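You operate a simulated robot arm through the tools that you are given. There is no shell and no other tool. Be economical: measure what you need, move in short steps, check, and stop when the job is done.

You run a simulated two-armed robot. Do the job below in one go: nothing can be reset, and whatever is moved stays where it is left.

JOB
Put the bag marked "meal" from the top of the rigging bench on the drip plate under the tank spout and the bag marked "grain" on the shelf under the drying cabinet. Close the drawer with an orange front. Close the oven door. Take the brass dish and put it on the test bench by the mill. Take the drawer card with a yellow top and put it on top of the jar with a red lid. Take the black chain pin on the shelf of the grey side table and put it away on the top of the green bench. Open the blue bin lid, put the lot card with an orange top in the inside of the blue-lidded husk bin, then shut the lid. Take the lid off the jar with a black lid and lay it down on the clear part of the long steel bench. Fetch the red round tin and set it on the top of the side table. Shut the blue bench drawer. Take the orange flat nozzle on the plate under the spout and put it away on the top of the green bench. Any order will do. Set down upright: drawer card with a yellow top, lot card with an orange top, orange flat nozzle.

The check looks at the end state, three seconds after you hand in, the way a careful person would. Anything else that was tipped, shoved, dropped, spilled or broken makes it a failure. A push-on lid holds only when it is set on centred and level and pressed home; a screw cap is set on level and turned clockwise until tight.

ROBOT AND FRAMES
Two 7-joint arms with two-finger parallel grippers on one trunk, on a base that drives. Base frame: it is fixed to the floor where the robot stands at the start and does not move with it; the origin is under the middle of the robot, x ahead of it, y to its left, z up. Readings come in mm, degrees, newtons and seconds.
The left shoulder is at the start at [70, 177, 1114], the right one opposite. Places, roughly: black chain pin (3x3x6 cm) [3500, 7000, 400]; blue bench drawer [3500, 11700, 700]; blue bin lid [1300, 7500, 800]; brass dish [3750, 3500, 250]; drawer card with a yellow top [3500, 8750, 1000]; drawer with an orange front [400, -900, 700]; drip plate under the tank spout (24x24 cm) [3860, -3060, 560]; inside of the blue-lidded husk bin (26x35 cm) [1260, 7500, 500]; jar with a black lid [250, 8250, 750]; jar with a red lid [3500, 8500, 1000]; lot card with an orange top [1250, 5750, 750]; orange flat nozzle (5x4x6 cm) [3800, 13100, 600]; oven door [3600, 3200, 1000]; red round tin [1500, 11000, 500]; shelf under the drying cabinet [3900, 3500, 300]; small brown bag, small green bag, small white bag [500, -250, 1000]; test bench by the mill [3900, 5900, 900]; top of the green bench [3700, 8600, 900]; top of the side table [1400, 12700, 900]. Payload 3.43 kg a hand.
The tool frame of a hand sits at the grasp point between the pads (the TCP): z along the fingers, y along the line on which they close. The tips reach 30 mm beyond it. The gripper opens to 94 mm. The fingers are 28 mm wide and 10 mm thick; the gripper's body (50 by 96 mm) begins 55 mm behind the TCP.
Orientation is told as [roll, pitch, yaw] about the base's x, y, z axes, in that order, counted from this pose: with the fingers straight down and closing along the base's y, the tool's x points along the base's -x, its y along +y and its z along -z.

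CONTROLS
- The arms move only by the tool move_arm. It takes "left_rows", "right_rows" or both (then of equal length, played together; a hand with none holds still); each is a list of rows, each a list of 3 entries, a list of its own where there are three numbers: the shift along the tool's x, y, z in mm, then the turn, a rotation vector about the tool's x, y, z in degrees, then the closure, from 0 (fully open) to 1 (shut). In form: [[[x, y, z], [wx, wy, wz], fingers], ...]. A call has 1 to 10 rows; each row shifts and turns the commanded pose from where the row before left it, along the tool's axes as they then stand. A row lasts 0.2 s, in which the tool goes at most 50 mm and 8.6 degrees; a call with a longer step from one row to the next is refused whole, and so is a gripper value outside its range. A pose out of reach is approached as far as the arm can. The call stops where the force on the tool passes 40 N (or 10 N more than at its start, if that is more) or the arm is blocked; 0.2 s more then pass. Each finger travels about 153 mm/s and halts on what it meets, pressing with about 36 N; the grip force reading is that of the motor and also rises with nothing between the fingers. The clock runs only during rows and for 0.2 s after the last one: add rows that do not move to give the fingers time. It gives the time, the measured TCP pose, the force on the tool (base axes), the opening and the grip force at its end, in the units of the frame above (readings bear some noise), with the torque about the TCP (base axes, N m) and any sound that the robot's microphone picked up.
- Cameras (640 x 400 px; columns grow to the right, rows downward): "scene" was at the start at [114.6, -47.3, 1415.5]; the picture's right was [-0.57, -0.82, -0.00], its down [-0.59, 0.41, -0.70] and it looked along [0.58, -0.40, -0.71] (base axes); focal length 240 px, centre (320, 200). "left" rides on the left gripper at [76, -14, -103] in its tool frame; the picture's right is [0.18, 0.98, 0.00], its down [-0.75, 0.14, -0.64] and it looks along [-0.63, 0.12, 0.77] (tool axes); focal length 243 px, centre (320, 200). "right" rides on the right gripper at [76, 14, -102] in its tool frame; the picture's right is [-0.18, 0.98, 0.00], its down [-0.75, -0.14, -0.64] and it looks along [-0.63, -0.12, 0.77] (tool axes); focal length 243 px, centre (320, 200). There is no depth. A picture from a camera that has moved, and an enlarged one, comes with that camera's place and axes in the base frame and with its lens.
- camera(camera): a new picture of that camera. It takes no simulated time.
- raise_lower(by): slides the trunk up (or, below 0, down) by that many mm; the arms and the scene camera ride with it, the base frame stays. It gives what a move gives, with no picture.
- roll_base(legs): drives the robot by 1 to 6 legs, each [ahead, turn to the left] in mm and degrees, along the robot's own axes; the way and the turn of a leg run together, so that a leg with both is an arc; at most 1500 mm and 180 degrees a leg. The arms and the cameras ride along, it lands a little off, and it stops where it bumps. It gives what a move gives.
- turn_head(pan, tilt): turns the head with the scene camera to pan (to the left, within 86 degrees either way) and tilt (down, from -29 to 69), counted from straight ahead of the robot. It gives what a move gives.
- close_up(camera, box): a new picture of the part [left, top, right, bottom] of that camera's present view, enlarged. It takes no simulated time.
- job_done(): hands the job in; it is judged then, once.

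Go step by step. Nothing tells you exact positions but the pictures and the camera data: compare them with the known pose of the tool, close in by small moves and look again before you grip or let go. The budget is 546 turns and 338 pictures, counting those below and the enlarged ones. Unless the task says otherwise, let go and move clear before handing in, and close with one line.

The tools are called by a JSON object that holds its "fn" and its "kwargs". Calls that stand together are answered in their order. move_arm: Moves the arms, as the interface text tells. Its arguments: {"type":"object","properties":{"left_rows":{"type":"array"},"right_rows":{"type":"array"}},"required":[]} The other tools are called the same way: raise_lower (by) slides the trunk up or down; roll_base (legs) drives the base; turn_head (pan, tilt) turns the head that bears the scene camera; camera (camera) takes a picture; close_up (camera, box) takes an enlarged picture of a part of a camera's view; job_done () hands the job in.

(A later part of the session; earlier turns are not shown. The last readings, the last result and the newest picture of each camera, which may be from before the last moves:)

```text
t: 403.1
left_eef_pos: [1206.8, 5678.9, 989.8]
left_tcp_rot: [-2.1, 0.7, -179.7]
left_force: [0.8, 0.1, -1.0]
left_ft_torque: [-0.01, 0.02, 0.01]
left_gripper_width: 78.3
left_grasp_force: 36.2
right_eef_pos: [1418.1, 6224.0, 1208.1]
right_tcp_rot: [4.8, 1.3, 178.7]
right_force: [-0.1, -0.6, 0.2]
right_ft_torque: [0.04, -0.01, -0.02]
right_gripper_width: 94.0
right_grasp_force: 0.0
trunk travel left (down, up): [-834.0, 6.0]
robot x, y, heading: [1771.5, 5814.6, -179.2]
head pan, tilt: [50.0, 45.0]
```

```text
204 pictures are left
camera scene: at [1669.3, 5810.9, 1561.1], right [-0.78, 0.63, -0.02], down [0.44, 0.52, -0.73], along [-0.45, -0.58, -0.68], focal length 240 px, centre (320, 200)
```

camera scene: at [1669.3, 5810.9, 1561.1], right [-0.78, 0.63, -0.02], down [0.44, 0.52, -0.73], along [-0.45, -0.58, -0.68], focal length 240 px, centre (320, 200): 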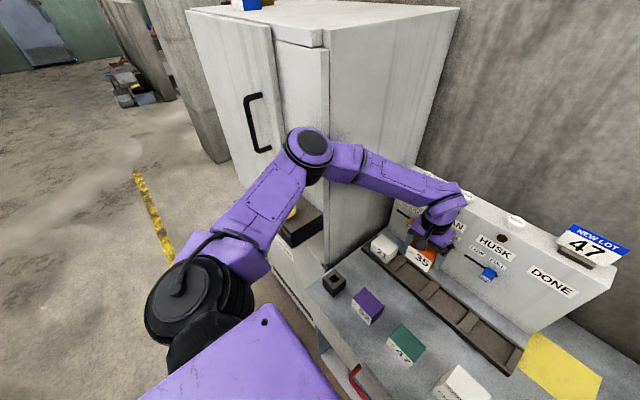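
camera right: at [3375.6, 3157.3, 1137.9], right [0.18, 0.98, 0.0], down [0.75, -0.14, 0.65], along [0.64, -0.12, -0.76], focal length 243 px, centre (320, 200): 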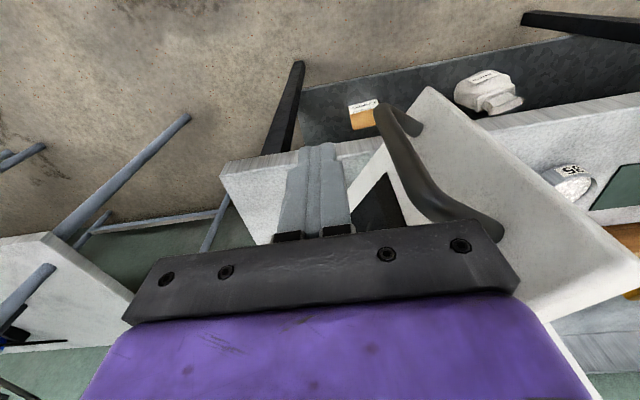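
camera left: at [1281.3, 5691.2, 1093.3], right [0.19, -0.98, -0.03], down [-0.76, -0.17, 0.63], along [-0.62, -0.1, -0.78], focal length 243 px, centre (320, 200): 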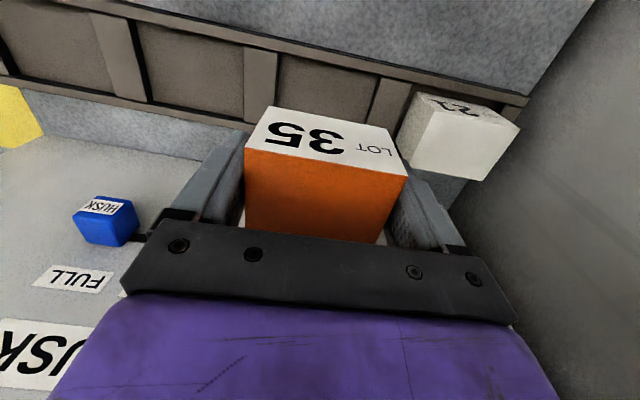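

Card 35 is in the left hand. The body is leaning a little, so I back away from the bench at once and check.

{"fn": "roll_base", "kwargs": {"legs": [[-350, 0]]}}

{"fn": "turn_head", "kwargs": {"pan": 15, "tilt": 35}}

{"fn": "camera", "kwargs": {"camera": "scene"}}

```text
t: 405.4
left_eef_pos: [1548.6, 5673.7, 983.0]
left_tcp_rot: [-2.9, 0.9, -179.4]
left_force: [-0.7, 0.2, -1.5]
left_ft_torque: [-0.03, 0.01, -0.01]
left_gripper_width: 77.9
left_grasp_force: 35.7
right_eef_pos: [1756.7, 6212.4, 1226.9]
right_tcp_rot: [-1.2, 0.2, 179.6]
right_force: [0.1, 0.5, -0.1]
right_ft_torque: [-0.03, 0.02, 0.01]
right_gripper_width: 94.1
right_grasp_force: 0.1
trunk travel left (down, up): [-834.0, 6.0]
robot x, y, heading: [2116.6, 5818.0, -178.8]
head pan, tilt: [50.0, 45.0]
```

```text
t: 406.4
left_eef_pos: [1549.9, 5671.5, 982.3]
left_tcp_rot: [-3.0, 0.9, -179.6]
left_force: [-0.2, 0.5, -0.6]
left_ft_torque: [0.02, -0.03, -0.01]
left_gripper_width: 78.1
left_grasp_force: 35.7
right_eef_pos: [1759.1, 6208.6, 1229.3]
right_tcp_rot: [-1.1, 0.2, 179.4]
right_force: [-0.8, 0.4, 0.5]
right_ft_torque: [0.02, -0.02, 0.0]
right_gripper_width: 93.8
right_grasp_force: 0.0
trunk travel left (down, up): [-834.0, 6.0]
robot x, y, heading: [2114.8, 5821.6, -178.8]
head pan, tilt: [15.0, 35.0]
```

```text
203 pictures are left
camera scene: at [1979.2, 5790.8, 1570.9], right [-0.28, 0.96, 0.0], down [0.55, 0.16, -0.82], along [-0.79, -0.23, -0.57], focal length 240 px, centre (320, 200)
```

scene: 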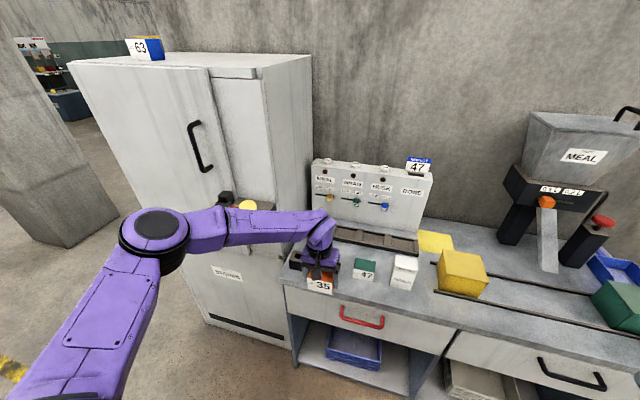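

The card is secured. Now to the blue husk bin: I drive north to about y = 7500 and face it.

{"fn": "roll_base", "kwargs": {"legs": [[-150, 0], [0, -91], [1500, 0], [150, 0], [0, 90]]}}

{"fn": "turn_head", "kwargs": {"pan": 0, "tilt": 35}}

{"fn": "camera", "kwargs": {"camera": "scene"}}

```text
t: 423.4
left_eef_pos: [1704.8, 7351.9, 984.8]
left_tcp_rot: [-2.9, 1.0, 177.3]
left_force: [-0.5, 0.0, -1.8]
left_ft_torque: [-0.05, 0.02, 0.01]
left_gripper_width: 77.9
left_grasp_force: 35.7
right_eef_pos: [1943.5, 7879.7, 1227.1]
right_tcp_rot: [-1.3, 0.4, 176.3]
right_force: [-0.4, -0.2, -0.1]
right_ft_torque: [-0.02, 0.01, 0.0]
right_gripper_width: 93.9
right_grasp_force: 0.0
trunk travel left (down, up): [-834.0, 6.0]
robot x, y, heading: [2275.6, 7466.2, 178.1]
head pan, tilt: [15.0, 35.0]
```

```text
t: 424.1
left_eef_pos: [1704.4, 7352.8, 983.4]
left_tcp_rot: [-2.9, 0.9, 177.2]
left_force: [0.7, -0.9, -1.1]
left_ft_torque: [-0.01, -0.01, -0.01]
left_gripper_width: 78.0
left_grasp_force: 35.8
right_eef_pos: [1942.6, 7877.9, 1228.4]
right_tcp_rot: [-1.1, 0.3, 176.3]
right_force: [0.2, 0.1, -0.2]
right_ft_torque: [0.02, -0.01, -0.01]
right_gripper_width: 93.9
right_grasp_force: 0.1
trunk travel left (down, up): [-834.0, 6.0]
robot x, y, heading: [2279.7, 7467.8, 177.8]
head pan, tilt: [0.0, 35.0]
```

```text
202 pictures are left
camera scene: at [2137.9, 7470.4, 1571.0], right [0.04, 1.0, 0.0], down [0.57, -0.02, -0.82], along [-0.82, 0.03, -0.57], focal length 240 px, centre (320, 200)
```

scene: 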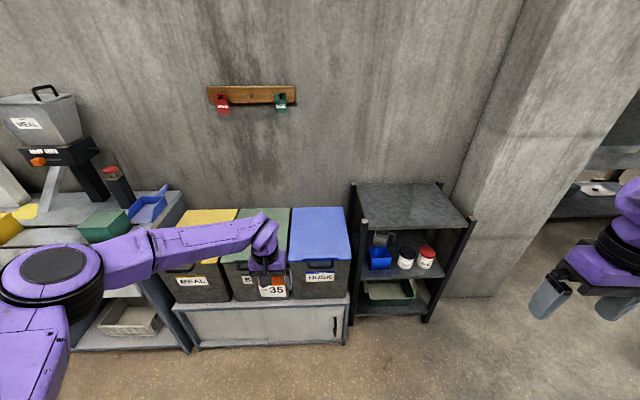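

I zoom in on the blue lid and its handle.

{"fn": "close_up", "kwargs": {"camera": "scene", "box": [260, 190, 460, 330]}}

```text
2.86 times, centred on (360, 260) of scene
camera zoom: at [2137.9, 7470.4, 1571.0], right [0.04, 1.0, 0.0], down [0.57, -0.02, -0.82], along [-0.82, 0.03, -0.57], focal length 686 px, centre (206, 29)
```

zoom: 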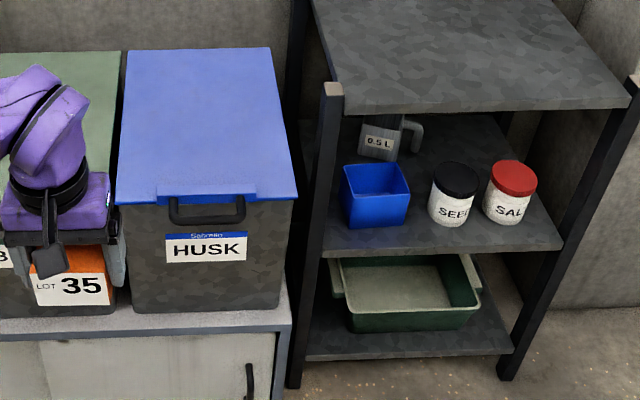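

The lid is hinged at the back (x about 1093) with a bar handle at the front (x about 1480, z about 790). I'll lift it with the right fingers pointing forward under the bar. First I pitch the right hand.

{"fn": "move_arm", "kwargs": {"right_rows": [[[0, 0, 0], [0, -8.5, 0], 1], [[0, 0, 0], [0, -8.5, 0], 1], [[0, 0, 0], [0, -8.5, 0], 1], [[0, 0, 0], [0, -8.5, 0], 1], [[0, 0, 0], [0, -8.5, 0], 1], [[0, 0, 0], [0, -8.5, 0], 1], [[0, 0, 0], [0, -8.5, 0], 1], [[0, 0, 0], [0, -8.5, 0], 1], [[0, 0, 0], [0, -8.5, 0], 1], [[0, 0, 0], [0, 0, 0], 1]]}}

{"fn": "turn_head", "kwargs": {"pan": -25, "tilt": 35}}

{"fn": "camera", "kwargs": {"camera": "scene"}}

```text
t: 426.3
left_eef_pos: [1703.7, 7352.1, 984.5]
left_tcp_rot: [-3.1, 0.9, 177.2]
left_force: [-1.1, -0.1, -1.3]
left_ft_torque: [-0.04, -0.01, -0.04]
left_gripper_width: 77.7
left_grasp_force: 36.0
right_eef_pos: [1900.7, 7945.0, 1221.8]
right_tcp_rot: [-5.1, -76.2, -178.7]
right_force: [0.0, 0.4, -0.2]
right_ft_torque: [-0.02, 0.0, -0.01]
right_gripper_width: 0.0
right_grasp_force: 33.3
right hand out of reach, approached as far as the arm can: row 1, 2, 3, 4, 6, 7, 8, 9
trunk travel left (down, up): [-834.0, 6.0]
robot x, y, heading: [2278.2, 7465.0, 178.2]
head pan, tilt: [0.0, 35.0]
```

```text
t: 427.2
left_eef_pos: [1705.0, 7352.0, 983.6]
left_tcp_rot: [-2.9, 0.9, 177.3]
left_force: [0.8, -0.1, -1.5]
left_ft_torque: [-0.02, 0.02, 0.01]
left_gripper_width: 78.0
left_grasp_force: 36.2
right_eef_pos: [1901.1, 7944.0, 1222.2]
right_tcp_rot: [-4.9, -76.1, -178.8]
right_force: [0.3, 0.8, -0.1]
right_ft_torque: [0.0, 0.0, 0.0]
right_gripper_width: 0.0
right_grasp_force: 32.8
trunk travel left (down, up): [-834.0, 6.0]
robot x, y, heading: [2279.7, 7466.2, 178.1]
head pan, tilt: [-25.0, 35.0]
```

```text
200 pictures are left
camera scene: at [2147.5, 7507.6, 1571.0], right [0.45, 0.89, 0.0], down [0.51, -0.26, -0.82], along [-0.73, 0.37, -0.57], focal length 240 px, centre (320, 200)
```

scene: 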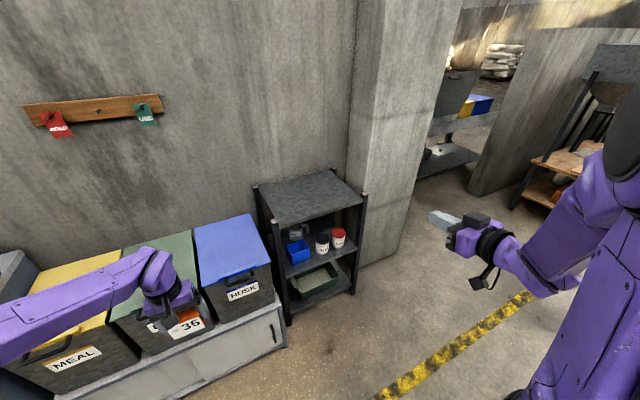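

I bring the right hand down and inwards towards the bin handle's height.

{"fn": "move_arm", "kwargs": {"right_rows": [[[38.8, 26, 9.7], [0, 0, 0], 1], [[38.8, 26, 9.7], [0, 0, 0], 1], [[38.8, 26, 9.7], [0, 0, 0], 1], [[38.8, 26, 9.7], [0, 0, 0], 1], [[38.8, 26, 9.7], [0, 0, 0], 1], [[38.8, 26, 9.7], [0, 0, 0], 1], [[38.8, 26, 9.7], [0, 0, 0], 1], [[38.8, 26, 9.7], [0, 0, 0], 1], [[38.8, 26, 9.7], [0, 0, 0], 1], [[38.8, 26, 9.7], [0, 0, 0], 1]]}}

{"fn": "camera", "kwargs": {"camera": "scene"}}

```text
t: 429.4
left_eef_pos: [1704.5, 7353.1, 983.3]
left_tcp_rot: [-2.9, 0.9, 177.4]
left_force: [0.5, -0.7, -1.5]
left_ft_torque: [-0.01, -0.01, 0.01]
left_gripper_width: 77.6
left_grasp_force: 35.9
right_eef_pos: [1909.9, 7833.4, 802.9]
right_tcp_rot: [-3.5, -76.5, 179.9]
right_force: [-0.3, 0.4, 0.0]
right_ft_torque: [0.01, 0.01, -0.02]
right_gripper_width: 0.0
right_grasp_force: 33.0
right hand out of reach, approached as far as the arm can: row 1, 2, 5, 6, 7, 8, 9, 10
trunk travel left (down, up): [-834.0, 6.0]
robot x, y, heading: [2280.9, 7466.1, 177.9]
head pan, tilt: [-25.0, 35.0]
```

```text
199 pictures are left
camera scene: at [2147.3, 7508.2, 1571.0], right [0.46, 0.89, 0.0], down [0.51, -0.26, -0.82], along [-0.73, 0.37, -0.57], focal length 240 px, centre (320, 200)
```

scene: 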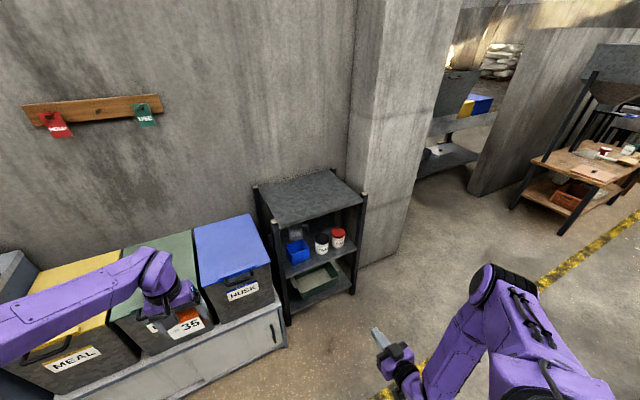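

{"fn": "move_arm", "kwargs": {"right_rows": [[[-9, 20, 38], [0, 0, 0], 1], [[-9, 20, 38], [0, 0, 0], 1], [[-9, 28, 32], [0, 0, 0], 1], [[-8, 28, 32], [0, 0, 0], 1], [[-8, 35, 28], [0, 0, 0], 1], [[-5, 40, 20], [0, 0, 0], 1], [[-3, 42, 10], [0, 0, 0], 1], [[0, 45, 0], [0, 0, 0], 1]]}}

{"fn": "camera", "kwargs": {"camera": "scene"}}

```text
t: 431.2
left_eef_pos: [1704.3, 7350.5, 983.6]
left_tcp_rot: [-3.1, 0.9, 177.3]
left_force: [0.8, 0.2, -1.8]
left_ft_torque: [0.03, 0.0, -0.03]
left_gripper_width: 77.9
left_grasp_force: 36.0
right_eef_pos: [1681.5, 7738.9, 689.5]
right_tcp_rot: [-5.3, -76.2, -178.6]
right_force: [-0.1, -0.8, 0.2]
right_ft_torque: [0.01, -0.05, 0.01]
right_gripper_width: 0.1
right_grasp_force: 32.9
right hand out of reach, approached as far as the arm can: row 1, 2, 3, 4, 5, 6, 7, 8
trunk travel left (down, up): [-834.0, 6.0]
robot x, y, heading: [2277.5, 7468.6, 178.0]
head pan, tilt: [-25.0, 35.0]
```

```text
198 pictures are left
camera scene: at [2148.2, 7504.4, 1571.2], right [0.46, 0.89, 0.0], down [0.51, -0.26, -0.82], along [-0.73, 0.37, -0.57], focal length 240 px, centre (320, 200)
```

scene: 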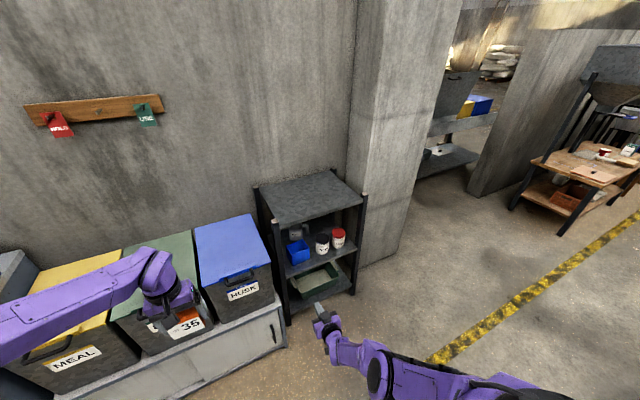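

The pitched hand works better with a lower shoulder. I lower the trunk by 300 while raising both hands relative to it.

{"fn": "raise_lower", "kwargs": {"by": -300}}

{"fn": "move_arm", "kwargs": {"right_rows": [[[-41, 0, -10], [0, 0, 0], 1], [[-41, 0, -10], [0, 0, 0], 1], [[-41, 0, -10], [0, 0, 0], 1], [[-41, 0, -10], [0, 0, 0], 1], [[-41, 0, -10], [0, 0, 0], 1], [[-41, 0, -10], [0, 0, 0], 1], [[-41, 0, -10], [0, 0, 0], 1], [[-41, 0, -10], [0, 0, 0], 1], [[-25, 0, -6], [0, 0, 0], 1]], "left_rows": [[[0, 0, -40], [0, 0, 0], 0.7], [[0, 0, -40], [0, 0, 0], 0.7], [[0, 0, -40], [0, 0, 0], 0.7], [[0, 0, -40], [0, 0, 0], 0.7], [[0, 0, -40], [0, 0, 0], 0.7], [[0, 0, -40], [0, 0, 0], 0.7], [[0, 0, -40], [0, 0, 0], 0.7], [[0, 0, -20], [0, 0, 0], 0.7], [[0, 0, 0], [0, 0, 0], 0.7]]}}

{"fn": "camera", "kwargs": {"camera": "scene"}}

```text
t: 434.2
left_eef_pos: [1703.5, 7352.5, 682.3]
left_tcp_rot: [-3.0, 1.0, 177.3]
left_force: [0.1, -0.8, -1.9]
left_ft_torque: [0.01, 0.02, -0.01]
left_gripper_width: 77.6
left_grasp_force: 35.9
right_eef_pos: [1681.8, 7741.3, 389.5]
right_tcp_rot: [-5.1, -76.2, -178.8]
right_force: [-0.4, -0.5, -0.7]
right_ft_torque: [-0.01, -0.03, 0.01]
right_gripper_width: 0.2
right_grasp_force: 32.8
trunk travel left (down, up): [-534.0, 306.0]
robot x, y, heading: [2279.0, 7466.1, 177.7]
head pan, tilt: [-25.0, 35.0]
```

```text
t: 436.2
left_eef_pos: [1702.2, 7340.8, 891.8]
left_tcp_rot: [-2.9, 0.9, 177.3]
left_force: [0.8, 0.3, -1.6]
left_ft_torque: [0.01, 0.01, -0.03]
left_gripper_width: 77.8
left_grasp_force: 35.7
left hand out of reach, approached as far as the arm can: row 6, 7, 8
right_eef_pos: [1526.7, 7771.4, 544.7]
right_tcp_rot: [-4.2, -76.3, -179.4]
right_force: [-0.3, 0.2, 0.5]
right_ft_torque: [-0.01, -0.01, -0.01]
right_gripper_width: 0.0
right_grasp_force: 33.2
right hand out of reach, approached as far as the arm can: row 1, 2, 3, 4, 5, 6, 7, 8, 9
trunk travel left (down, up): [-534.0, 306.0]
robot x, y, heading: [2279.7, 7468.2, 178.0]
head pan, tilt: [-25.0, 35.0]
```

```text
197 pictures are left
camera scene: at [2147.6, 7507.4, 1271.0], right [0.46, 0.89, 0.0], down [0.51, -0.26, -0.82], along [-0.73, 0.37, -0.57], focal length 240 px, centre (320, 200)
```

scene: 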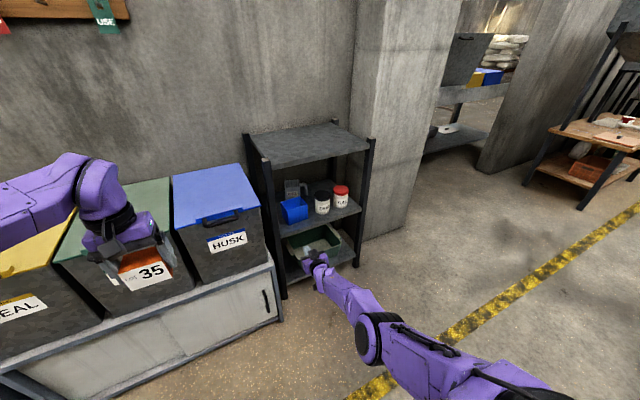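

The right arm straightened into an awkward posture. I turn its hand back to vertical while drawing it back, up and outwards.

{"fn": "move_arm", "kwargs": {"right_rows": [[[-14, -12, -33], [0, 8.5, 0], 1], [[-9, -12, -34], [0, 8.5, 0], 1], [[-4, -12, -35], [0, 8.5, 0], 1], [[2, -12, -35], [0, 8.5, 0], 1], [[7, -12, -35], [0, 8.5, 0], 1], [[12, -12, -33], [0, 8.5, 0], 1], [[17, -12, -31], [0, 8.5, 0], 1], [[21, -12, -28], [0, 8.5, 0], 1], [[25, -12, -25], [0, 8.3, 0], 1], [[25, -12, -25], [0, 0, 0], 1]]}}

{"fn": "move_arm", "kwargs": {"right_rows": [[[25, -25, -25], [0, 0, 0], 1], [[25, -25, -25], [0, 0, 0], 1], [[25, -25, -25], [0, 0, 0], 1], [[25, -25, -25], [0, 0, 0], 1], [[25, -25, -25], [0, 0, 0], 1], [[25, -25, -25], [0, 0, 0], 1]]}}

{"fn": "camera", "kwargs": {"camera": "scene"}}

```text
t: 438.4
left_eef_pos: [1703.4, 7339.5, 892.0]
left_tcp_rot: [-3.1, 0.8, 177.3]
left_force: [0.6, -0.5, -0.8]
left_ft_torque: [0.0, 0.0, 0.01]
left_gripper_width: 77.6
left_grasp_force: 36.4
right_eef_pos: [1748.8, 7869.1, 718.4]
right_tcp_rot: [-1.2, 0.1, 176.2]
right_force: [-0.4, 0.5, -0.1]
right_ft_torque: [0.02, 0.02, 0.0]
right_gripper_width: 0.1
right_grasp_force: 33.2
right hand out of reach, approached as far as the arm can: row 1, 2
trunk travel left (down, up): [-534.0, 306.0]
robot x, y, heading: [2279.3, 7467.9, 178.2]
head pan, tilt: [-25.0, 35.0]
```

```text
t: 439.8
left_eef_pos: [1704.2, 7341.1, 891.3]
left_tcp_rot: [-2.9, 0.8, 177.2]
left_force: [-0.4, 0.6, -1.7]
left_ft_torque: [0.02, -0.02, 0.01]
left_gripper_width: 77.8
left_grasp_force: 35.8
right_eef_pos: [1909.4, 8007.3, 870.3]
right_tcp_rot: [-1.2, 0.0, 176.2]
right_force: [-0.3, 0.9, 1.3]
right_ft_torque: [0.03, 0.04, 0.0]
right_gripper_width: 0.0
right_grasp_force: 32.9
trunk travel left (down, up): [-534.0, 306.0]
robot x, y, heading: [2278.0, 7466.2, 177.9]
head pan, tilt: [-25.0, 35.0]
```

```text
196 pictures are left
camera scene: at [2149.1, 7507.8, 1271.1], right [0.46, 0.89, 0.0], down [0.51, -0.26, -0.82], along [-0.73, 0.37, -0.57], focal length 240 px, centre (320, 200)
```

scene: 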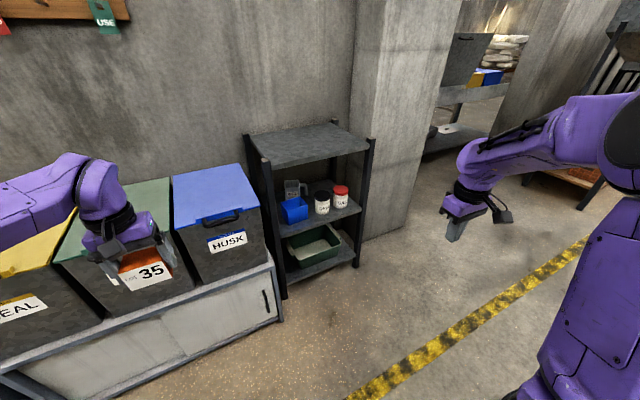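

The right arm is back in a good posture. I reach it far forward first and only then pitch the hand, well ahead of the robot.

{"fn": "move_arm", "kwargs": {"right_rows": [[[-33, 34, 10], [0, 0, 0], 1], [[-33, 34, 10], [0, 0, 0], 1], [[-33, 34, 10], [0, 0, 0], 1], [[-33, 34, 10], [0, 0, 0], 1], [[-33, 34, 10], [0, 0, 0], 1], [[-33, 34, 10], [0, 0, 0], 1], [[-33, 34, 10], [0, 0, 0], 1], [[-33, 34, 10], [0, 0, 0], 1]]}}

{"fn": "move_arm", "kwargs": {"right_rows": [[[0, 0, 0], [0, -8.5, 0], 1], [[-5, 0, 0], [0, -8.5, 0], 1], [[-5, 0, 0], [0, -8.5, 0], 1], [[-5, 0, 2], [0, -8.5, 0], 1], [[-5, 0, 3], [0, -8.5, 0], 1], [[-4, 0, 5], [0, -8.5, 0], 1], [[-3, 0, 6], [0, -8.5, 0], 1], [[-2, 0, 6], [0, -8.5, 0], 1]]}}

{"fn": "camera", "kwargs": {"camera": "scene"}}

```text
t: 441.6
left_eef_pos: [1702.9, 7340.8, 891.0]
left_tcp_rot: [-3.0, 1.0, 177.3]
left_force: [0.2, -0.2, -1.4]
left_ft_torque: [-0.04, -0.06, 0.0]
left_gripper_width: 77.7
left_grasp_force: 36.1
right_eef_pos: [1624.8, 7754.6, 784.5]
right_tcp_rot: [-1.2, 0.2, 176.2]
right_force: [0.3, -0.1, 0.1]
right_ft_torque: [-0.01, -0.01, 0.01]
right_gripper_width: 0.0
right_grasp_force: 33.0
trunk travel left (down, up): [-534.0, 306.0]
robot x, y, heading: [2276.4, 7467.6, 177.6]
head pan, tilt: [-25.0, 35.0]
```

```text
t: 443.4
left_eef_pos: [1702.7, 7341.6, 890.4]
left_tcp_rot: [-2.9, 1.0, 177.3]
left_force: [0.0, 0.9, -1.9]
left_ft_torque: [0.02, 0.01, 0.01]
left_gripper_width: 77.9
left_grasp_force: 35.7
right_eef_pos: [1583.8, 7758.1, 782.2]
right_tcp_rot: [-3.4, -68.0, 179.3]
right_force: [0.8, -0.2, -0.2]
right_ft_torque: [-0.01, -0.04, -0.01]
right_gripper_width: 0.3
right_grasp_force: 33.1
trunk travel left (down, up): [-534.0, 306.0]
robot x, y, heading: [2278.6, 7464.6, 178.1]
head pan, tilt: [-25.0, 35.0]
```

```text
195 pictures are left
camera scene: at [2147.0, 7507.7, 1270.9], right [0.46, 0.89, 0.0], down [0.51, -0.26, -0.82], along [-0.73, 0.37, -0.57], focal length 240 px, centre (320, 200)
```

scene: 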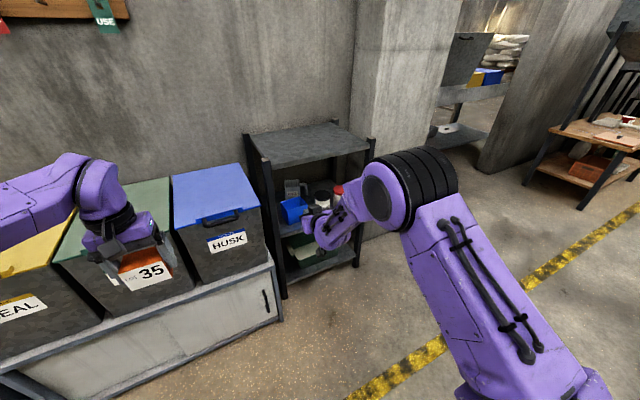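

That worked. I move the hand left to the handle's line and down a little.

{"fn": "move_arm", "kwargs": {"right_rows": [[[6, 40, 3], [0, 0, 0], 1], [[6, 40, 3], [0, 0, 0], 1], [[6, 40, 3], [0, 0, 0], 1], [[6, 40, 3], [0, 0, 0], 1], [[6, 38, 3], [0, 0, 0], 1], [[0, 0, 0], [0, 0, 0], 1]]}}

{"fn": "turn_head", "kwargs": {"pan": 0, "tilt": 35}}

{"fn": "camera", "kwargs": {"camera": "scene"}}

{"fn": "camera", "kwargs": {"camera": "right"}}

```text
t: 444.8
left_eef_pos: [1703.4, 7340.7, 891.2]
left_tcp_rot: [-3.0, 0.9, 177.3]
left_force: [-0.3, 0.1, -1.5]
left_ft_torque: [0.01, 0.0, 0.0]
left_gripper_width: 77.8
left_grasp_force: 36.1
right_eef_pos: [1567.6, 7557.0, 746.5]
right_tcp_rot: [-3.3, -68.0, 179.3]
right_force: [0.2, 0.1, -0.2]
right_ft_torque: [-0.01, -0.01, 0.02]
right_gripper_width: 0.0
right_grasp_force: 32.9
trunk travel left (down, up): [-534.0, 306.0]
robot x, y, heading: [2275.1, 7469.3, 178.0]
head pan, tilt: [-25.0, 35.0]
```

```text
t: 445.7
left_eef_pos: [1702.2, 7341.5, 890.7]
left_tcp_rot: [-2.9, 0.9, 177.3]
left_force: [0.3, 0.5, -1.3]
left_ft_torque: [0.0, 0.03, -0.03]
left_gripper_width: 77.9
left_grasp_force: 36.3
right_eef_pos: [1567.5, 7556.7, 747.3]
right_tcp_rot: [-3.3, -68.0, 179.3]
right_force: [-0.1, 0.3, -0.1]
right_ft_torque: [0.02, -0.05, -0.02]
right_gripper_width: 0.0
right_grasp_force: 32.6
trunk travel left (down, up): [-534.0, 306.0]
robot x, y, heading: [2275.9, 7466.9, 177.9]
head pan, tilt: [0.0, 35.0]
```

```text
194 pictures are left
camera scene: at [2138.0, 7470.6, 1271.0], right [0.04, 1.0, 0.0], down [0.57, -0.02, -0.82], along [-0.82, 0.03, -0.57], focal length 240 px, centre (320, 200)
```

scene: 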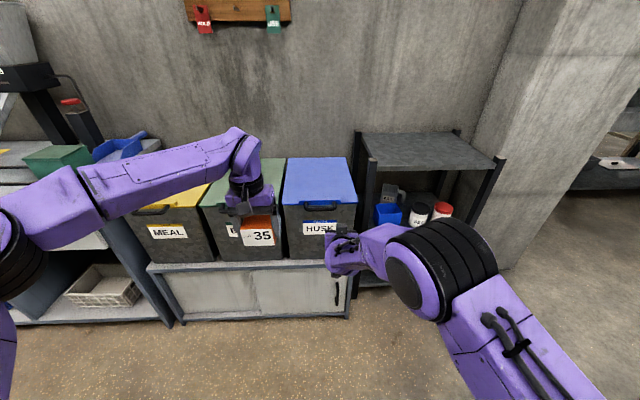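

```text
193 pictures are left
camera right: at [1689.4, 7534.3, 714.3], right [-0.13, -0.98, 0.15], down [0.32, 0.1, 0.94], along [-0.94, 0.17, 0.3], focal length 243 px, centre (320, 200)
```

right: 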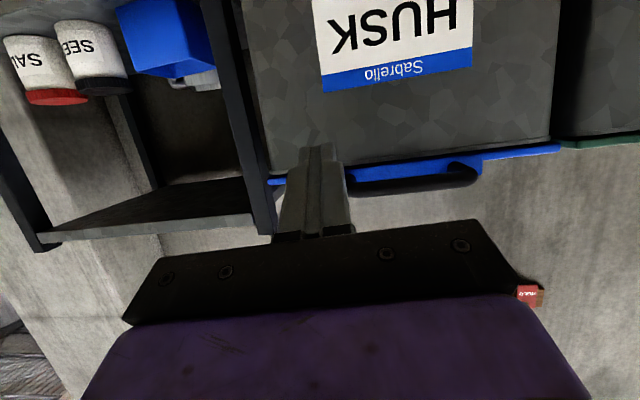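

The handle bar is at about [1485, 7491, 770]. I shift left 62 mm, then go forward under it.

{"fn": "move_arm", "kwargs": {"right_rows": [[[3, 32, 1], [0, 0, 0], 1], [[2, 30, 1], [0, 0, 0], 1], [[0, 0, 0], [0, 0, 0], 1]]}}

{"fn": "move_arm", "kwargs": {"right_rows": [[[-8.5, 0, 21], [0, 0, 0], 1], [[-8.5, 0, 21], [0, 0, 0], 1], [[-8.5, 0, 21], [0, 0, 0], 1], [[0, 0, 0], [0, 0, 0], 1]]}}

{"fn": "camera", "kwargs": {"camera": "right"}}

{"fn": "close_up", "kwargs": {"camera": "scene", "box": [240, 140, 400, 280]}}

```text
t: 446.5
left_eef_pos: [1703.0, 7340.9, 889.9]
left_tcp_rot: [-2.9, 0.9, 177.3]
left_force: [0.2, 0.5, -1.3]
left_ft_torque: [0.02, 0.01, 0.03]
left_gripper_width: 77.8
left_grasp_force: 36.4
right_eef_pos: [1565.5, 7496.4, 739.4]
right_tcp_rot: [-3.2, -68.0, 179.1]
right_force: [0.1, 0.6, -0.4]
right_ft_torque: [-0.02, -0.04, -0.01]
right_gripper_width: 0.3
right_grasp_force: 33.4
trunk travel left (down, up): [-534.0, 306.0]
robot x, y, heading: [2274.1, 7468.7, 178.1]
head pan, tilt: [0.0, 35.0]
```

```text
t: 447.5
left_eef_pos: [1704.2, 7340.8, 890.9]
left_tcp_rot: [-3.0, 0.8, 177.3]
left_force: [0.2, 0.8, -1.4]
left_ft_torque: [0.0, 0.02, 0.02]
left_gripper_width: 77.9
left_grasp_force: 35.9
right_eef_pos: [1496.4, 7502.0, 739.7]
right_tcp_rot: [-3.3, -68.0, 179.2]
right_force: [0.5, 0.8, 1.2]
right_ft_torque: [0.02, 0.01, -0.03]
right_gripper_width: 0.1
right_grasp_force: 33.2
trunk travel left (down, up): [-534.0, 306.0]
robot x, y, heading: [2280.7, 7466.9, 178.0]
head pan, tilt: [0.0, 35.0]
```

```text
192 pictures are left
camera right: at [1618.7, 7478.5, 707.2], right [-0.13, -0.98, 0.15], down [0.32, 0.1, 0.94], along [-0.94, 0.17, 0.3], focal length 243 px, centre (320, 200)
```

right: 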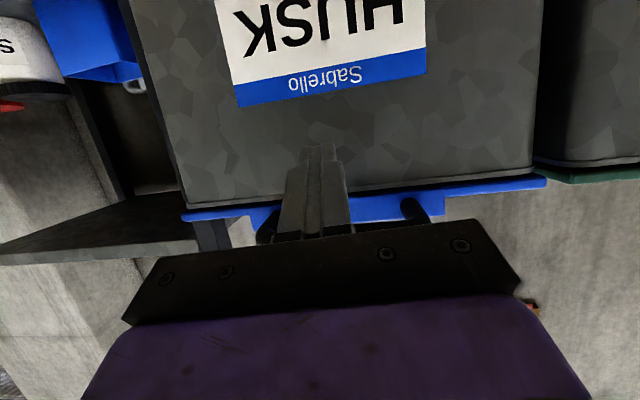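

```text
2.86 times, centred on (320, 210) of scene
camera zoom: at [2138.4, 7470.3, 1271.1], right [0.04, 1.0, 0.0], down [0.57, -0.02, -0.82], along [-0.82, 0.03, -0.57], focal length 686 px, centre (320, 171)
```

zoom: 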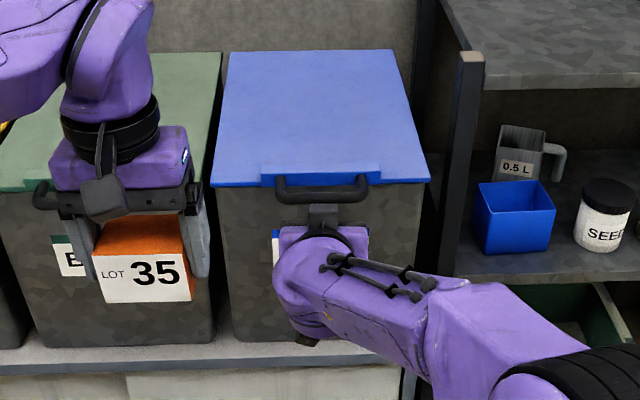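

The fingers are under the bar. I lift along the lid's arc to about 30°.

{"fn": "move_arm", "kwargs": {"right_rows": [[[-24, 0, -9], [0, 0, 0], 1], [[-24, 0, -9], [0, 0, 0], 1], [[-25, 0, -8], [0, 0, 0], 1], [[-25, 0, -8], [0, 0, 0], 1], [[-26, 0, -4], [0, 0, 0], 1], [[-26, 0, -3], [0, 0, 0], 1], [[-26, 0, 0], [0, 0, 0], 1], [[-26, 0, 1], [0, 0, 0], 1]]}}

{"fn": "camera", "kwargs": {"camera": "scene"}}

{"fn": "camera", "kwargs": {"camera": "right"}}

```text
t: 449.3
left_eef_pos: [1702.9, 7339.2, 890.6]
left_tcp_rot: [-3.0, 0.9, 177.4]
left_force: [0.6, 0.7, -0.5]
left_ft_torque: [0.02, -0.09, -0.02]
left_gripper_width: 77.7
left_grasp_force: 35.9
right_eef_pos: [1459.6, 7501.3, 938.9]
right_tcp_rot: [-3.1, -67.8, 179.2]
right_force: [-0.1, -1.5, -2.5]
right_ft_torque: [0.01, -0.03, 0.0]
right_gripper_width: 0.1
right_grasp_force: 32.7
right hand out of reach, approached as far as the arm can: row 8
trunk travel left (down, up): [-534.0, 306.0]
robot x, y, heading: [2279.8, 7467.8, 178.1]
head pan, tilt: [0.0, 35.0]
```

```text
190 pictures are left
camera scene: at [2137.6, 7469.6, 1270.9], right [0.04, 1.0, 0.0], down [0.57, -0.02, -0.82], along [-0.82, 0.03, -0.57], focal length 240 px, centre (320, 200)
```

scene: 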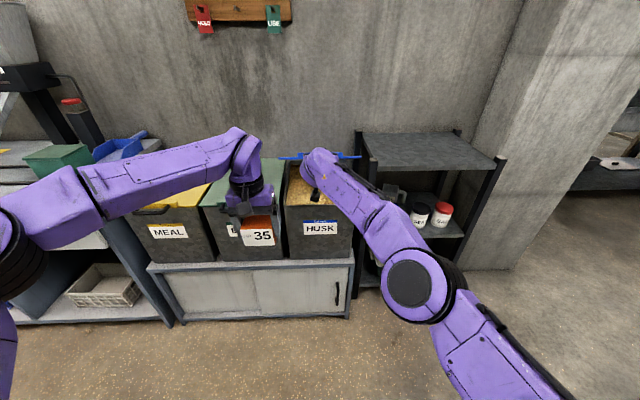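

```text
189 pictures are left
camera right: at [1582.2, 7478.1, 906.5], right [-0.13, -0.98, 0.15], down [0.32, 0.1, 0.94], along [-0.94, 0.17, 0.3], focal length 243 px, centre (320, 200)
```

right: 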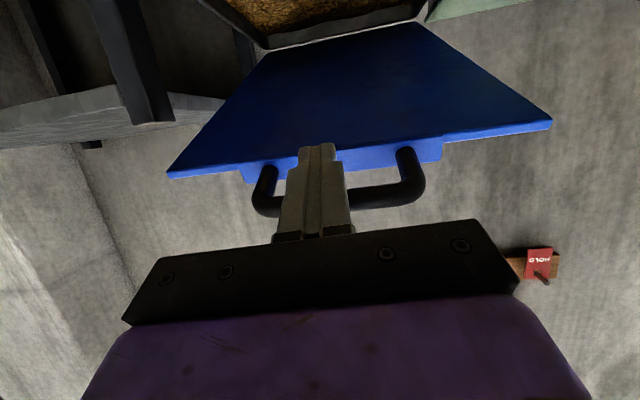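

The lid is up about 27°. I continue by driving forward and raising the trunk in turns, so that the fingers push the lid further open.

{"fn": "roll_base", "kwargs": {"legs": [[90, 0]]}}

{"fn": "raise_lower", "kwargs": {"by": 90}}

{"fn": "roll_base", "kwargs": {"legs": [[60, 0]]}}

{"fn": "raise_lower", "kwargs": {"by": 60}}

{"fn": "camera", "kwargs": {"camera": "scene"}}

{"fn": "camera", "kwargs": {"camera": "right"}}

```text
t: 450.2
left_eef_pos: [1668.1, 7343.7, 892.7]
left_tcp_rot: [-2.9, 0.8, 177.2]
left_force: [-0.1, -0.2, -1.6]
left_ft_torque: [-0.02, 0.02, 0.01]
left_gripper_width: 77.9
left_grasp_force: 35.5
right_eef_pos: [1426.9, 7505.0, 956.3]
right_tcp_rot: [-3.1, -69.3, 179.0]
right_force: [20.5, 2.0, 8.6]
right_ft_torque: [-0.06, 0.16, 0.07]
right_gripper_width: 0.0
right_grasp_force: 32.6
trunk travel left (down, up): [-534.0, 306.0]
robot x, y, heading: [2239.3, 7466.8, 177.6]
head pan, tilt: [0.0, 35.0]
stopped in leg 1: the force on the tool passed its limit (the readings are from after the stop); the commanded pose is now the measured one
```

```text
t: 451.5
left_eef_pos: [1666.6, 7343.2, 980.2]
left_tcp_rot: [-2.9, 0.9, 177.3]
left_force: [1.0, -1.0, -0.9]
left_ft_torque: [0.03, -0.02, 0.0]
left_gripper_width: 77.5
left_grasp_force: 36.1
right_eef_pos: [1423.8, 7504.1, 1042.3]
right_tcp_rot: [-3.2, -69.1, 179.1]
right_force: [5.5, 0.4, 1.8]
right_ft_torque: [-0.05, 0.04, 0.05]
right_gripper_width: 0.0
right_grasp_force: 32.8
trunk travel left (down, up): [-624.0, 216.0]
robot x, y, heading: [2241.4, 7470.8, 177.8]
head pan, tilt: [0.0, 35.0]
```

```text
t: 452.3
left_eef_pos: [1645.5, 7342.9, 983.5]
left_tcp_rot: [-2.8, 0.6, 177.2]
left_force: [0.5, 0.0, -0.9]
left_ft_torque: [0.01, -0.01, -0.01]
left_gripper_width: 77.6
left_grasp_force: 36.2
right_eef_pos: [1402.7, 7504.0, 1062.8]
right_tcp_rot: [-3.5, -70.8, 179.5]
right_force: [22.2, 1.2, 19.9]
right_ft_torque: [-0.11, 0.49, 0.16]
right_gripper_width: 0.0
right_grasp_force: 32.7
trunk travel left (down, up): [-624.0, 216.0]
robot x, y, heading: [2214.7, 7470.0, 177.9]
head pan, tilt: [0.0, 35.0]
stopped in leg 1: the force on the tool passed its limit (the readings are from after the stop); the commanded pose is now the measured one
```

```text
t: 453.3
left_eef_pos: [1639.3, 7344.1, 1038.9]
left_tcp_rot: [-2.8, 1.1, 177.3]
left_force: [-0.4, 0.4, -2.0]
left_ft_torque: [0.0, -0.02, 0.02]
left_gripper_width: 78.0
left_grasp_force: 36.4
right_eef_pos: [1396.0, 7502.7, 1109.9]
right_tcp_rot: [-3.4, -70.0, 179.4]
right_force: [0.3, -0.6, 0.1]
right_ft_torque: [0.0, 0.03, -0.05]
right_gripper_width: 0.0
right_grasp_force: 33.4
trunk travel left (down, up): [-684.0, 156.0]
robot x, y, heading: [2214.7, 7470.4, 177.8]
head pan, tilt: [0.0, 35.0]
```

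```text
188 pictures are left
camera scene: at [2073.2, 7473.0, 1420.8], right [0.04, 1.0, 0.0], down [0.57, -0.02, -0.82], along [-0.82, 0.03, -0.57], focal length 240 px, centre (320, 200)
```

scene: 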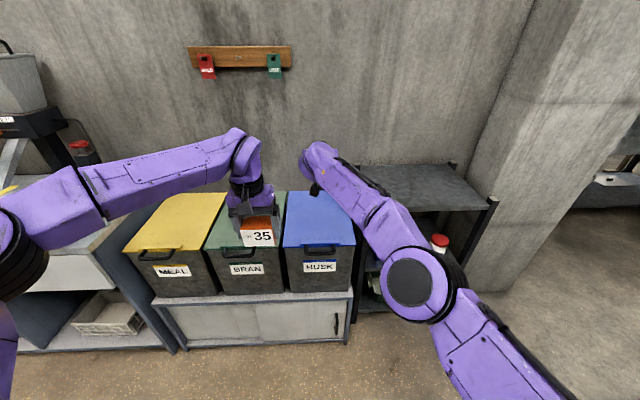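

```text
187 pictures are left
camera right: at [1516.8, 7480.8, 1073.4], right [-0.13, -0.98, 0.15], down [0.35, 0.1, 0.93], along [-0.93, 0.17, 0.33], focal length 243 px, centre (320, 200)
```

right: 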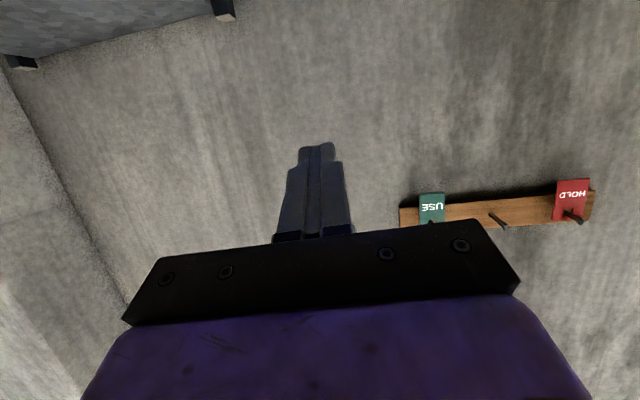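

The lid slipped back down (closed, no harm): the finger tips had butted against the lid's front flap. I'll redo it with the arm following the arc exactly, so I first retract and come down again in front of the handle.

{"fn": "move_arm", "kwargs": {"right_rows": [[[13.7, 0, -37.6], [0, 0, 0], 1], [[13.7, 0, -37.6], [0, 0, 0], 1], [[13.7, 0, -37.6], [0, 0, 0], 1], [[13.7, 0, -37.6], [0, 0, 0], 1], [[13.7, 0, -37.6], [0, 0, 0], 1], [[0, 0, 0], [0, 0, 0], 1]]}}

{"fn": "move_arm", "kwargs": {"right_rows": [[[38, 0, 14], [0, 0, 0], 1], [[38, 0, 14], [0, 0, 0], 1], [[38, 0, 14], [0, 0, 0], 1], [[38, 0, 14], [0, 0, 0], 1], [[38, 0, 14], [0, 0, 0], 1], [[38, 0, 14], [0, 0, 0], 1], [[38, 0, 14], [0, 0, 0], 1], [[38, 0, 14], [0, 0, 0], 1], [[38, 0, 14], [0, 0, 0], 1]]}}

{"fn": "camera", "kwargs": {"camera": "scene"}}

```text
t: 454.7
left_eef_pos: [1638.4, 7343.9, 1040.3]
left_tcp_rot: [-2.8, 1.1, 177.2]
left_force: [-0.6, 1.3, -1.3]
left_ft_torque: [0.02, -0.01, -0.03]
left_gripper_width: 77.8
left_grasp_force: 36.1
right_eef_pos: [1597.4, 7489.6, 1109.9]
right_tcp_rot: [-3.4, -69.9, 179.4]
right_force: [-0.2, -0.8, 0.3]
right_ft_torque: [0.02, 0.0, 0.01]
right_gripper_width: 0.0
right_grasp_force: 32.3
trunk travel left (down, up): [-684.0, 156.0]
robot x, y, heading: [2213.0, 7467.7, 177.8]
head pan, tilt: [0.0, 35.0]
```

```text
t: 456.7
left_eef_pos: [1639.3, 7343.2, 1039.9]
left_tcp_rot: [-3.0, 1.0, 177.2]
left_force: [1.1, -0.2, -1.5]
left_ft_torque: [-0.01, -0.04, 0.0]
left_gripper_width: 77.8
left_grasp_force: 35.9
right_eef_pos: [1593.8, 7500.2, 746.2]
right_tcp_rot: [-3.5, -70.0, 179.5]
right_force: [0.5, -0.1, -0.3]
right_ft_torque: [-0.04, 0.0, 0.0]
right_gripper_width: 0.3
right_grasp_force: 33.1
trunk travel left (down, up): [-684.0, 156.0]
robot x, y, heading: [2214.5, 7472.1, 177.7]
head pan, tilt: [0.0, 35.0]
```

```text
186 pictures are left
camera scene: at [2074.0, 7473.3, 1421.0], right [0.04, 1.0, 0.0], down [0.57, -0.02, -0.82], along [-0.82, 0.03, -0.57], focal length 240 px, centre (320, 200)
```

scene: 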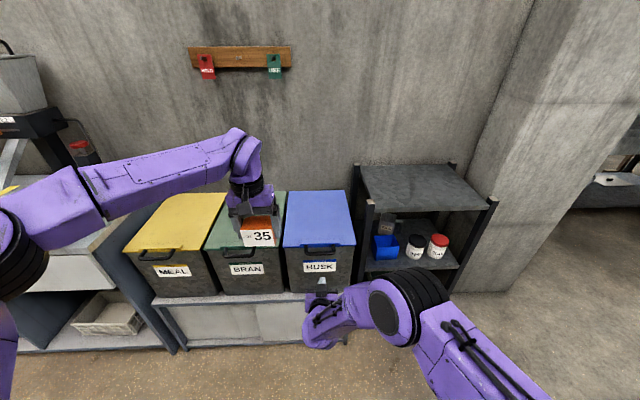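

Good reach. I retract 60 mm more, then drive forward so the fingers go under the bar.

{"fn": "move_arm", "kwargs": {"right_rows": [[[13, 0, -26], [0, 0, 0], 1], [[12, 0, -28], [0, 0, 0], 1], [[0, 0, 0], [0, 0, 0], 1]]}}

{"fn": "roll_base", "kwargs": {"legs": [[150, 0]]}}

{"fn": "camera", "kwargs": {"camera": "right"}}

{"fn": "close_up", "kwargs": {"camera": "scene", "box": [240, 170, 400, 330]}}

```text
t: 457.5
left_eef_pos: [1639.6, 7344.4, 1037.9]
left_tcp_rot: [-2.9, 1.1, 177.3]
left_force: [0.1, 0.2, -1.8]
left_ft_torque: [0.04, -0.01, 0.04]
left_gripper_width: 77.7
left_grasp_force: 36.0
right_eef_pos: [1654.8, 7495.3, 742.7]
right_tcp_rot: [-3.6, -70.0, 179.6]
right_force: [-0.5, 0.1, 0.1]
right_ft_torque: [0.01, -0.06, -0.02]
right_gripper_width: 0.1
right_grasp_force: 33.3
trunk travel left (down, up): [-684.0, 156.0]
robot x, y, heading: [2212.7, 7469.6, 177.7]
head pan, tilt: [0.0, 35.0]
```

```text
t: 458.9
left_eef_pos: [1489.6, 7349.3, 1039.4]
left_tcp_rot: [-3.0, 1.0, 177.2]
left_force: [-0.1, -0.7, -2.0]
left_ft_torque: [0.0, 0.0, 0.01]
left_gripper_width: 77.7
left_grasp_force: 36.0
right_eef_pos: [1506.3, 7501.9, 742.5]
right_tcp_rot: [-3.4, -69.9, 179.4]
right_force: [-0.1, 1.3, 0.5]
right_ft_torque: [0.01, 0.0, 0.0]
right_gripper_width: 0.0
right_grasp_force: 33.6
trunk travel left (down, up): [-684.0, 156.0]
robot x, y, heading: [2064.3, 7476.4, 177.8]
head pan, tilt: [0.0, 35.0]
```

```text
185 pictures are left
camera right: at [1627.5, 7478.5, 705.2], right [-0.13, -0.98, 0.15], down [0.35, 0.1, 0.93], along [-0.93, 0.17, 0.33], focal length 243 px, centre (320, 200)
```

right: 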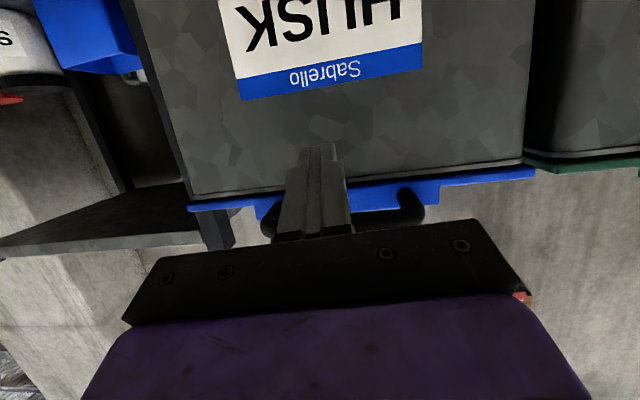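

```text
2.50 times, centred on (320, 250) of scene
camera zoom: at [1926.0, 7479.2, 1421.1], right [0.04, 1.0, 0.0], down [0.57, -0.02, -0.82], along [-0.82, 0.03, -0.57], focal length 600 px, centre (320, 75)
```

zoom: 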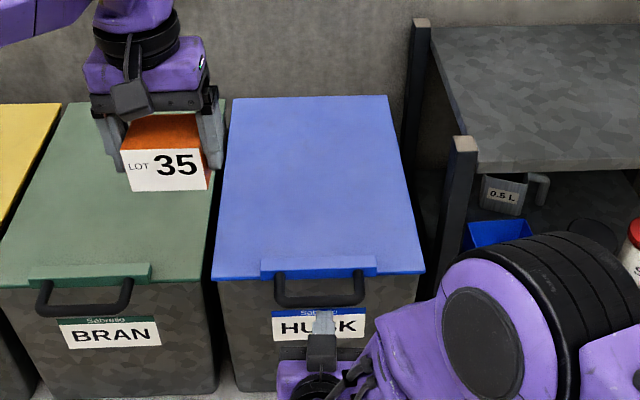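

Aligned. I follow the lid's arc with the arm in one smooth motion.

{"fn": "move_arm", "kwargs": {"right_rows": [[[-3.4, 0, 9.4], [0, 0, 0], 1], [[-31.4, 0, -10.4], [0, 0, 0], 1], [[-33.6, 0, -10.1], [0, 0, 0], 1], [[-33.3, 0, -7.9], [0, 0, 0], 1], [[-34.7, 0, -4.1], [0, 0, 0], 1], [[-34.4, 0, -1.9], [0, 0, 0], 1], [[-34.5, 0, 1.3], [0, 0, 0], 1], [[-34.6, 0, 4.4], [0, 0, 0], 1], [[-33.8, 0, 7.9], [0, 0, 0], 1]]}}

{"fn": "camera", "kwargs": {"camera": "scene"}}

{"fn": "camera", "kwargs": {"camera": "right"}}

```text
t: 460.9
left_eef_pos: [1490.2, 7350.1, 1039.9]
left_tcp_rot: [-2.9, 0.9, 177.2]
left_force: [-0.2, -0.1, -0.6]
left_ft_torque: [0.02, 0.0, -0.02]
left_gripper_width: 78.3
left_grasp_force: 36.0
right_eef_pos: [1423.5, 7503.1, 1000.1]
right_tcp_rot: [-3.5, -69.9, 179.5]
right_force: [0.1, -0.4, -1.5]
right_ft_torque: [0.02, -0.07, 0.0]
right_gripper_width: 0.2
right_grasp_force: 33.2
trunk travel left (down, up): [-684.0, 156.0]
robot x, y, heading: [2061.9, 7473.5, 177.8]
head pan, tilt: [0.0, 35.0]
```

```text
183 pictures are left
camera scene: at [1925.4, 7479.2, 1420.9], right [0.04, 1.0, 0.0], down [0.57, -0.02, -0.82], along [-0.82, 0.03, -0.57], focal length 240 px, centre (320, 200)
```

scene: 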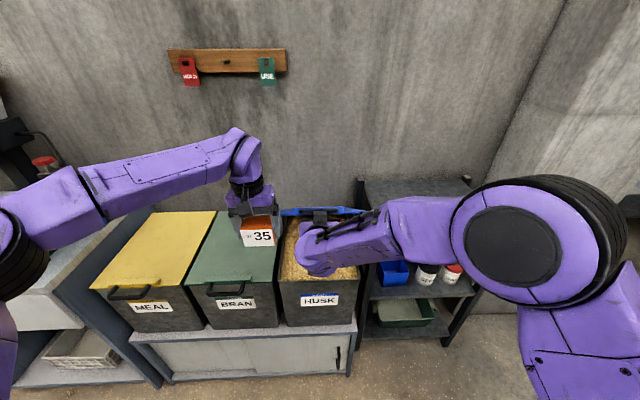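

```text
182 pictures are left
camera right: at [1544.0, 7479.9, 964.3], right [-0.13, -0.98, 0.15], down [0.35, 0.1, 0.93], along [-0.93, 0.17, 0.33], focal length 243 px, centre (320, 200)
```

right: 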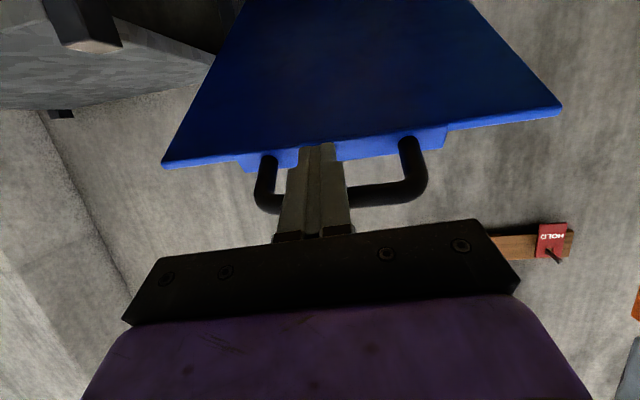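

Works nicely at about 35°. I continue the arc.

{"fn": "move_arm", "kwargs": {"right_rows": [[[-33.5, 0, 10.2], [0, 0, 0], 1], [[-31.4, 0, 13.1], [0, 0, 0], 1], [[-31.5, 0, 16.2], [0, 0, 0], 1], [[-29.3, 0, 19.1], [0, 0, 0], 1], [[-27.8, 0, 20.8], [0, 0, 0], 1], [[-25.6, 0, 23.7], [0, 0, 0], 1]]}}

{"fn": "camera", "kwargs": {"camera": "scene"}}

{"fn": "camera", "kwargs": {"camera": "right"}}

```text
t: 462.3
left_eef_pos: [1489.9, 7350.8, 1039.1]
left_tcp_rot: [-2.9, 1.1, 177.1]
left_force: [0.4, 0.3, -1.8]
left_ft_torque: [-0.04, 0.0, -0.03]
left_gripper_width: 77.9
left_grasp_force: 36.3
right_eef_pos: [1263.5, 7507.3, 1132.9]
right_tcp_rot: [-3.2, -69.8, 179.4]
right_force: [-0.4, 0.3, -2.2]
right_ft_torque: [-0.02, -0.05, 0.04]
right_gripper_width: 0.3
right_grasp_force: 33.2
trunk travel left (down, up): [-684.0, 156.0]
robot x, y, heading: [2065.0, 7475.8, 178.0]
head pan, tilt: [0.0, 35.0]
```

```text
181 pictures are left
camera scene: at [1924.1, 7478.6, 1420.9], right [0.04, 1.0, 0.0], down [0.57, -0.02, -0.82], along [-0.82, 0.03, -0.57], focal length 240 px, centre (320, 200)
```

scene: 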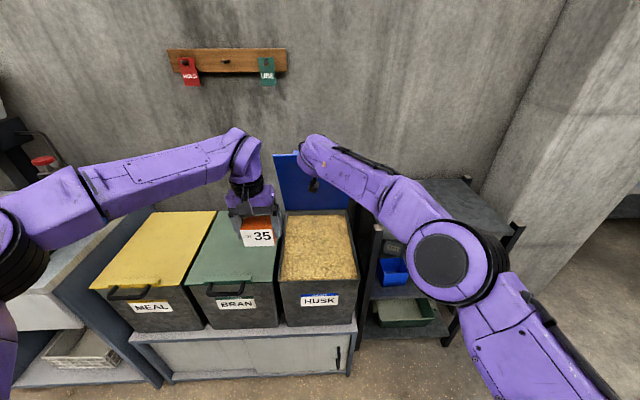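

```text
180 pictures are left
camera right: at [1384.1, 7484.4, 1096.3], right [-0.13, -0.98, 0.15], down [0.35, 0.1, 0.93], along [-0.93, 0.17, 0.33], focal length 243 px, centre (320, 200)
```

right: 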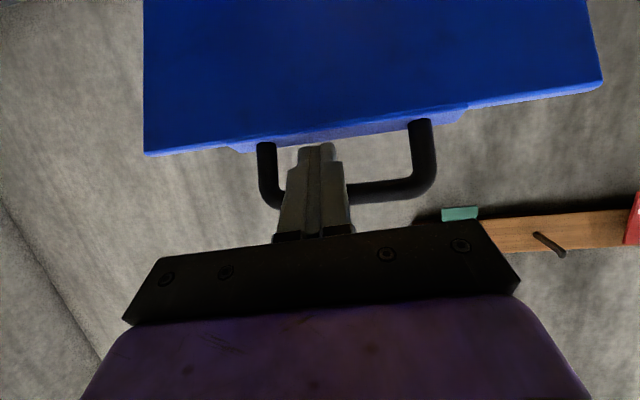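

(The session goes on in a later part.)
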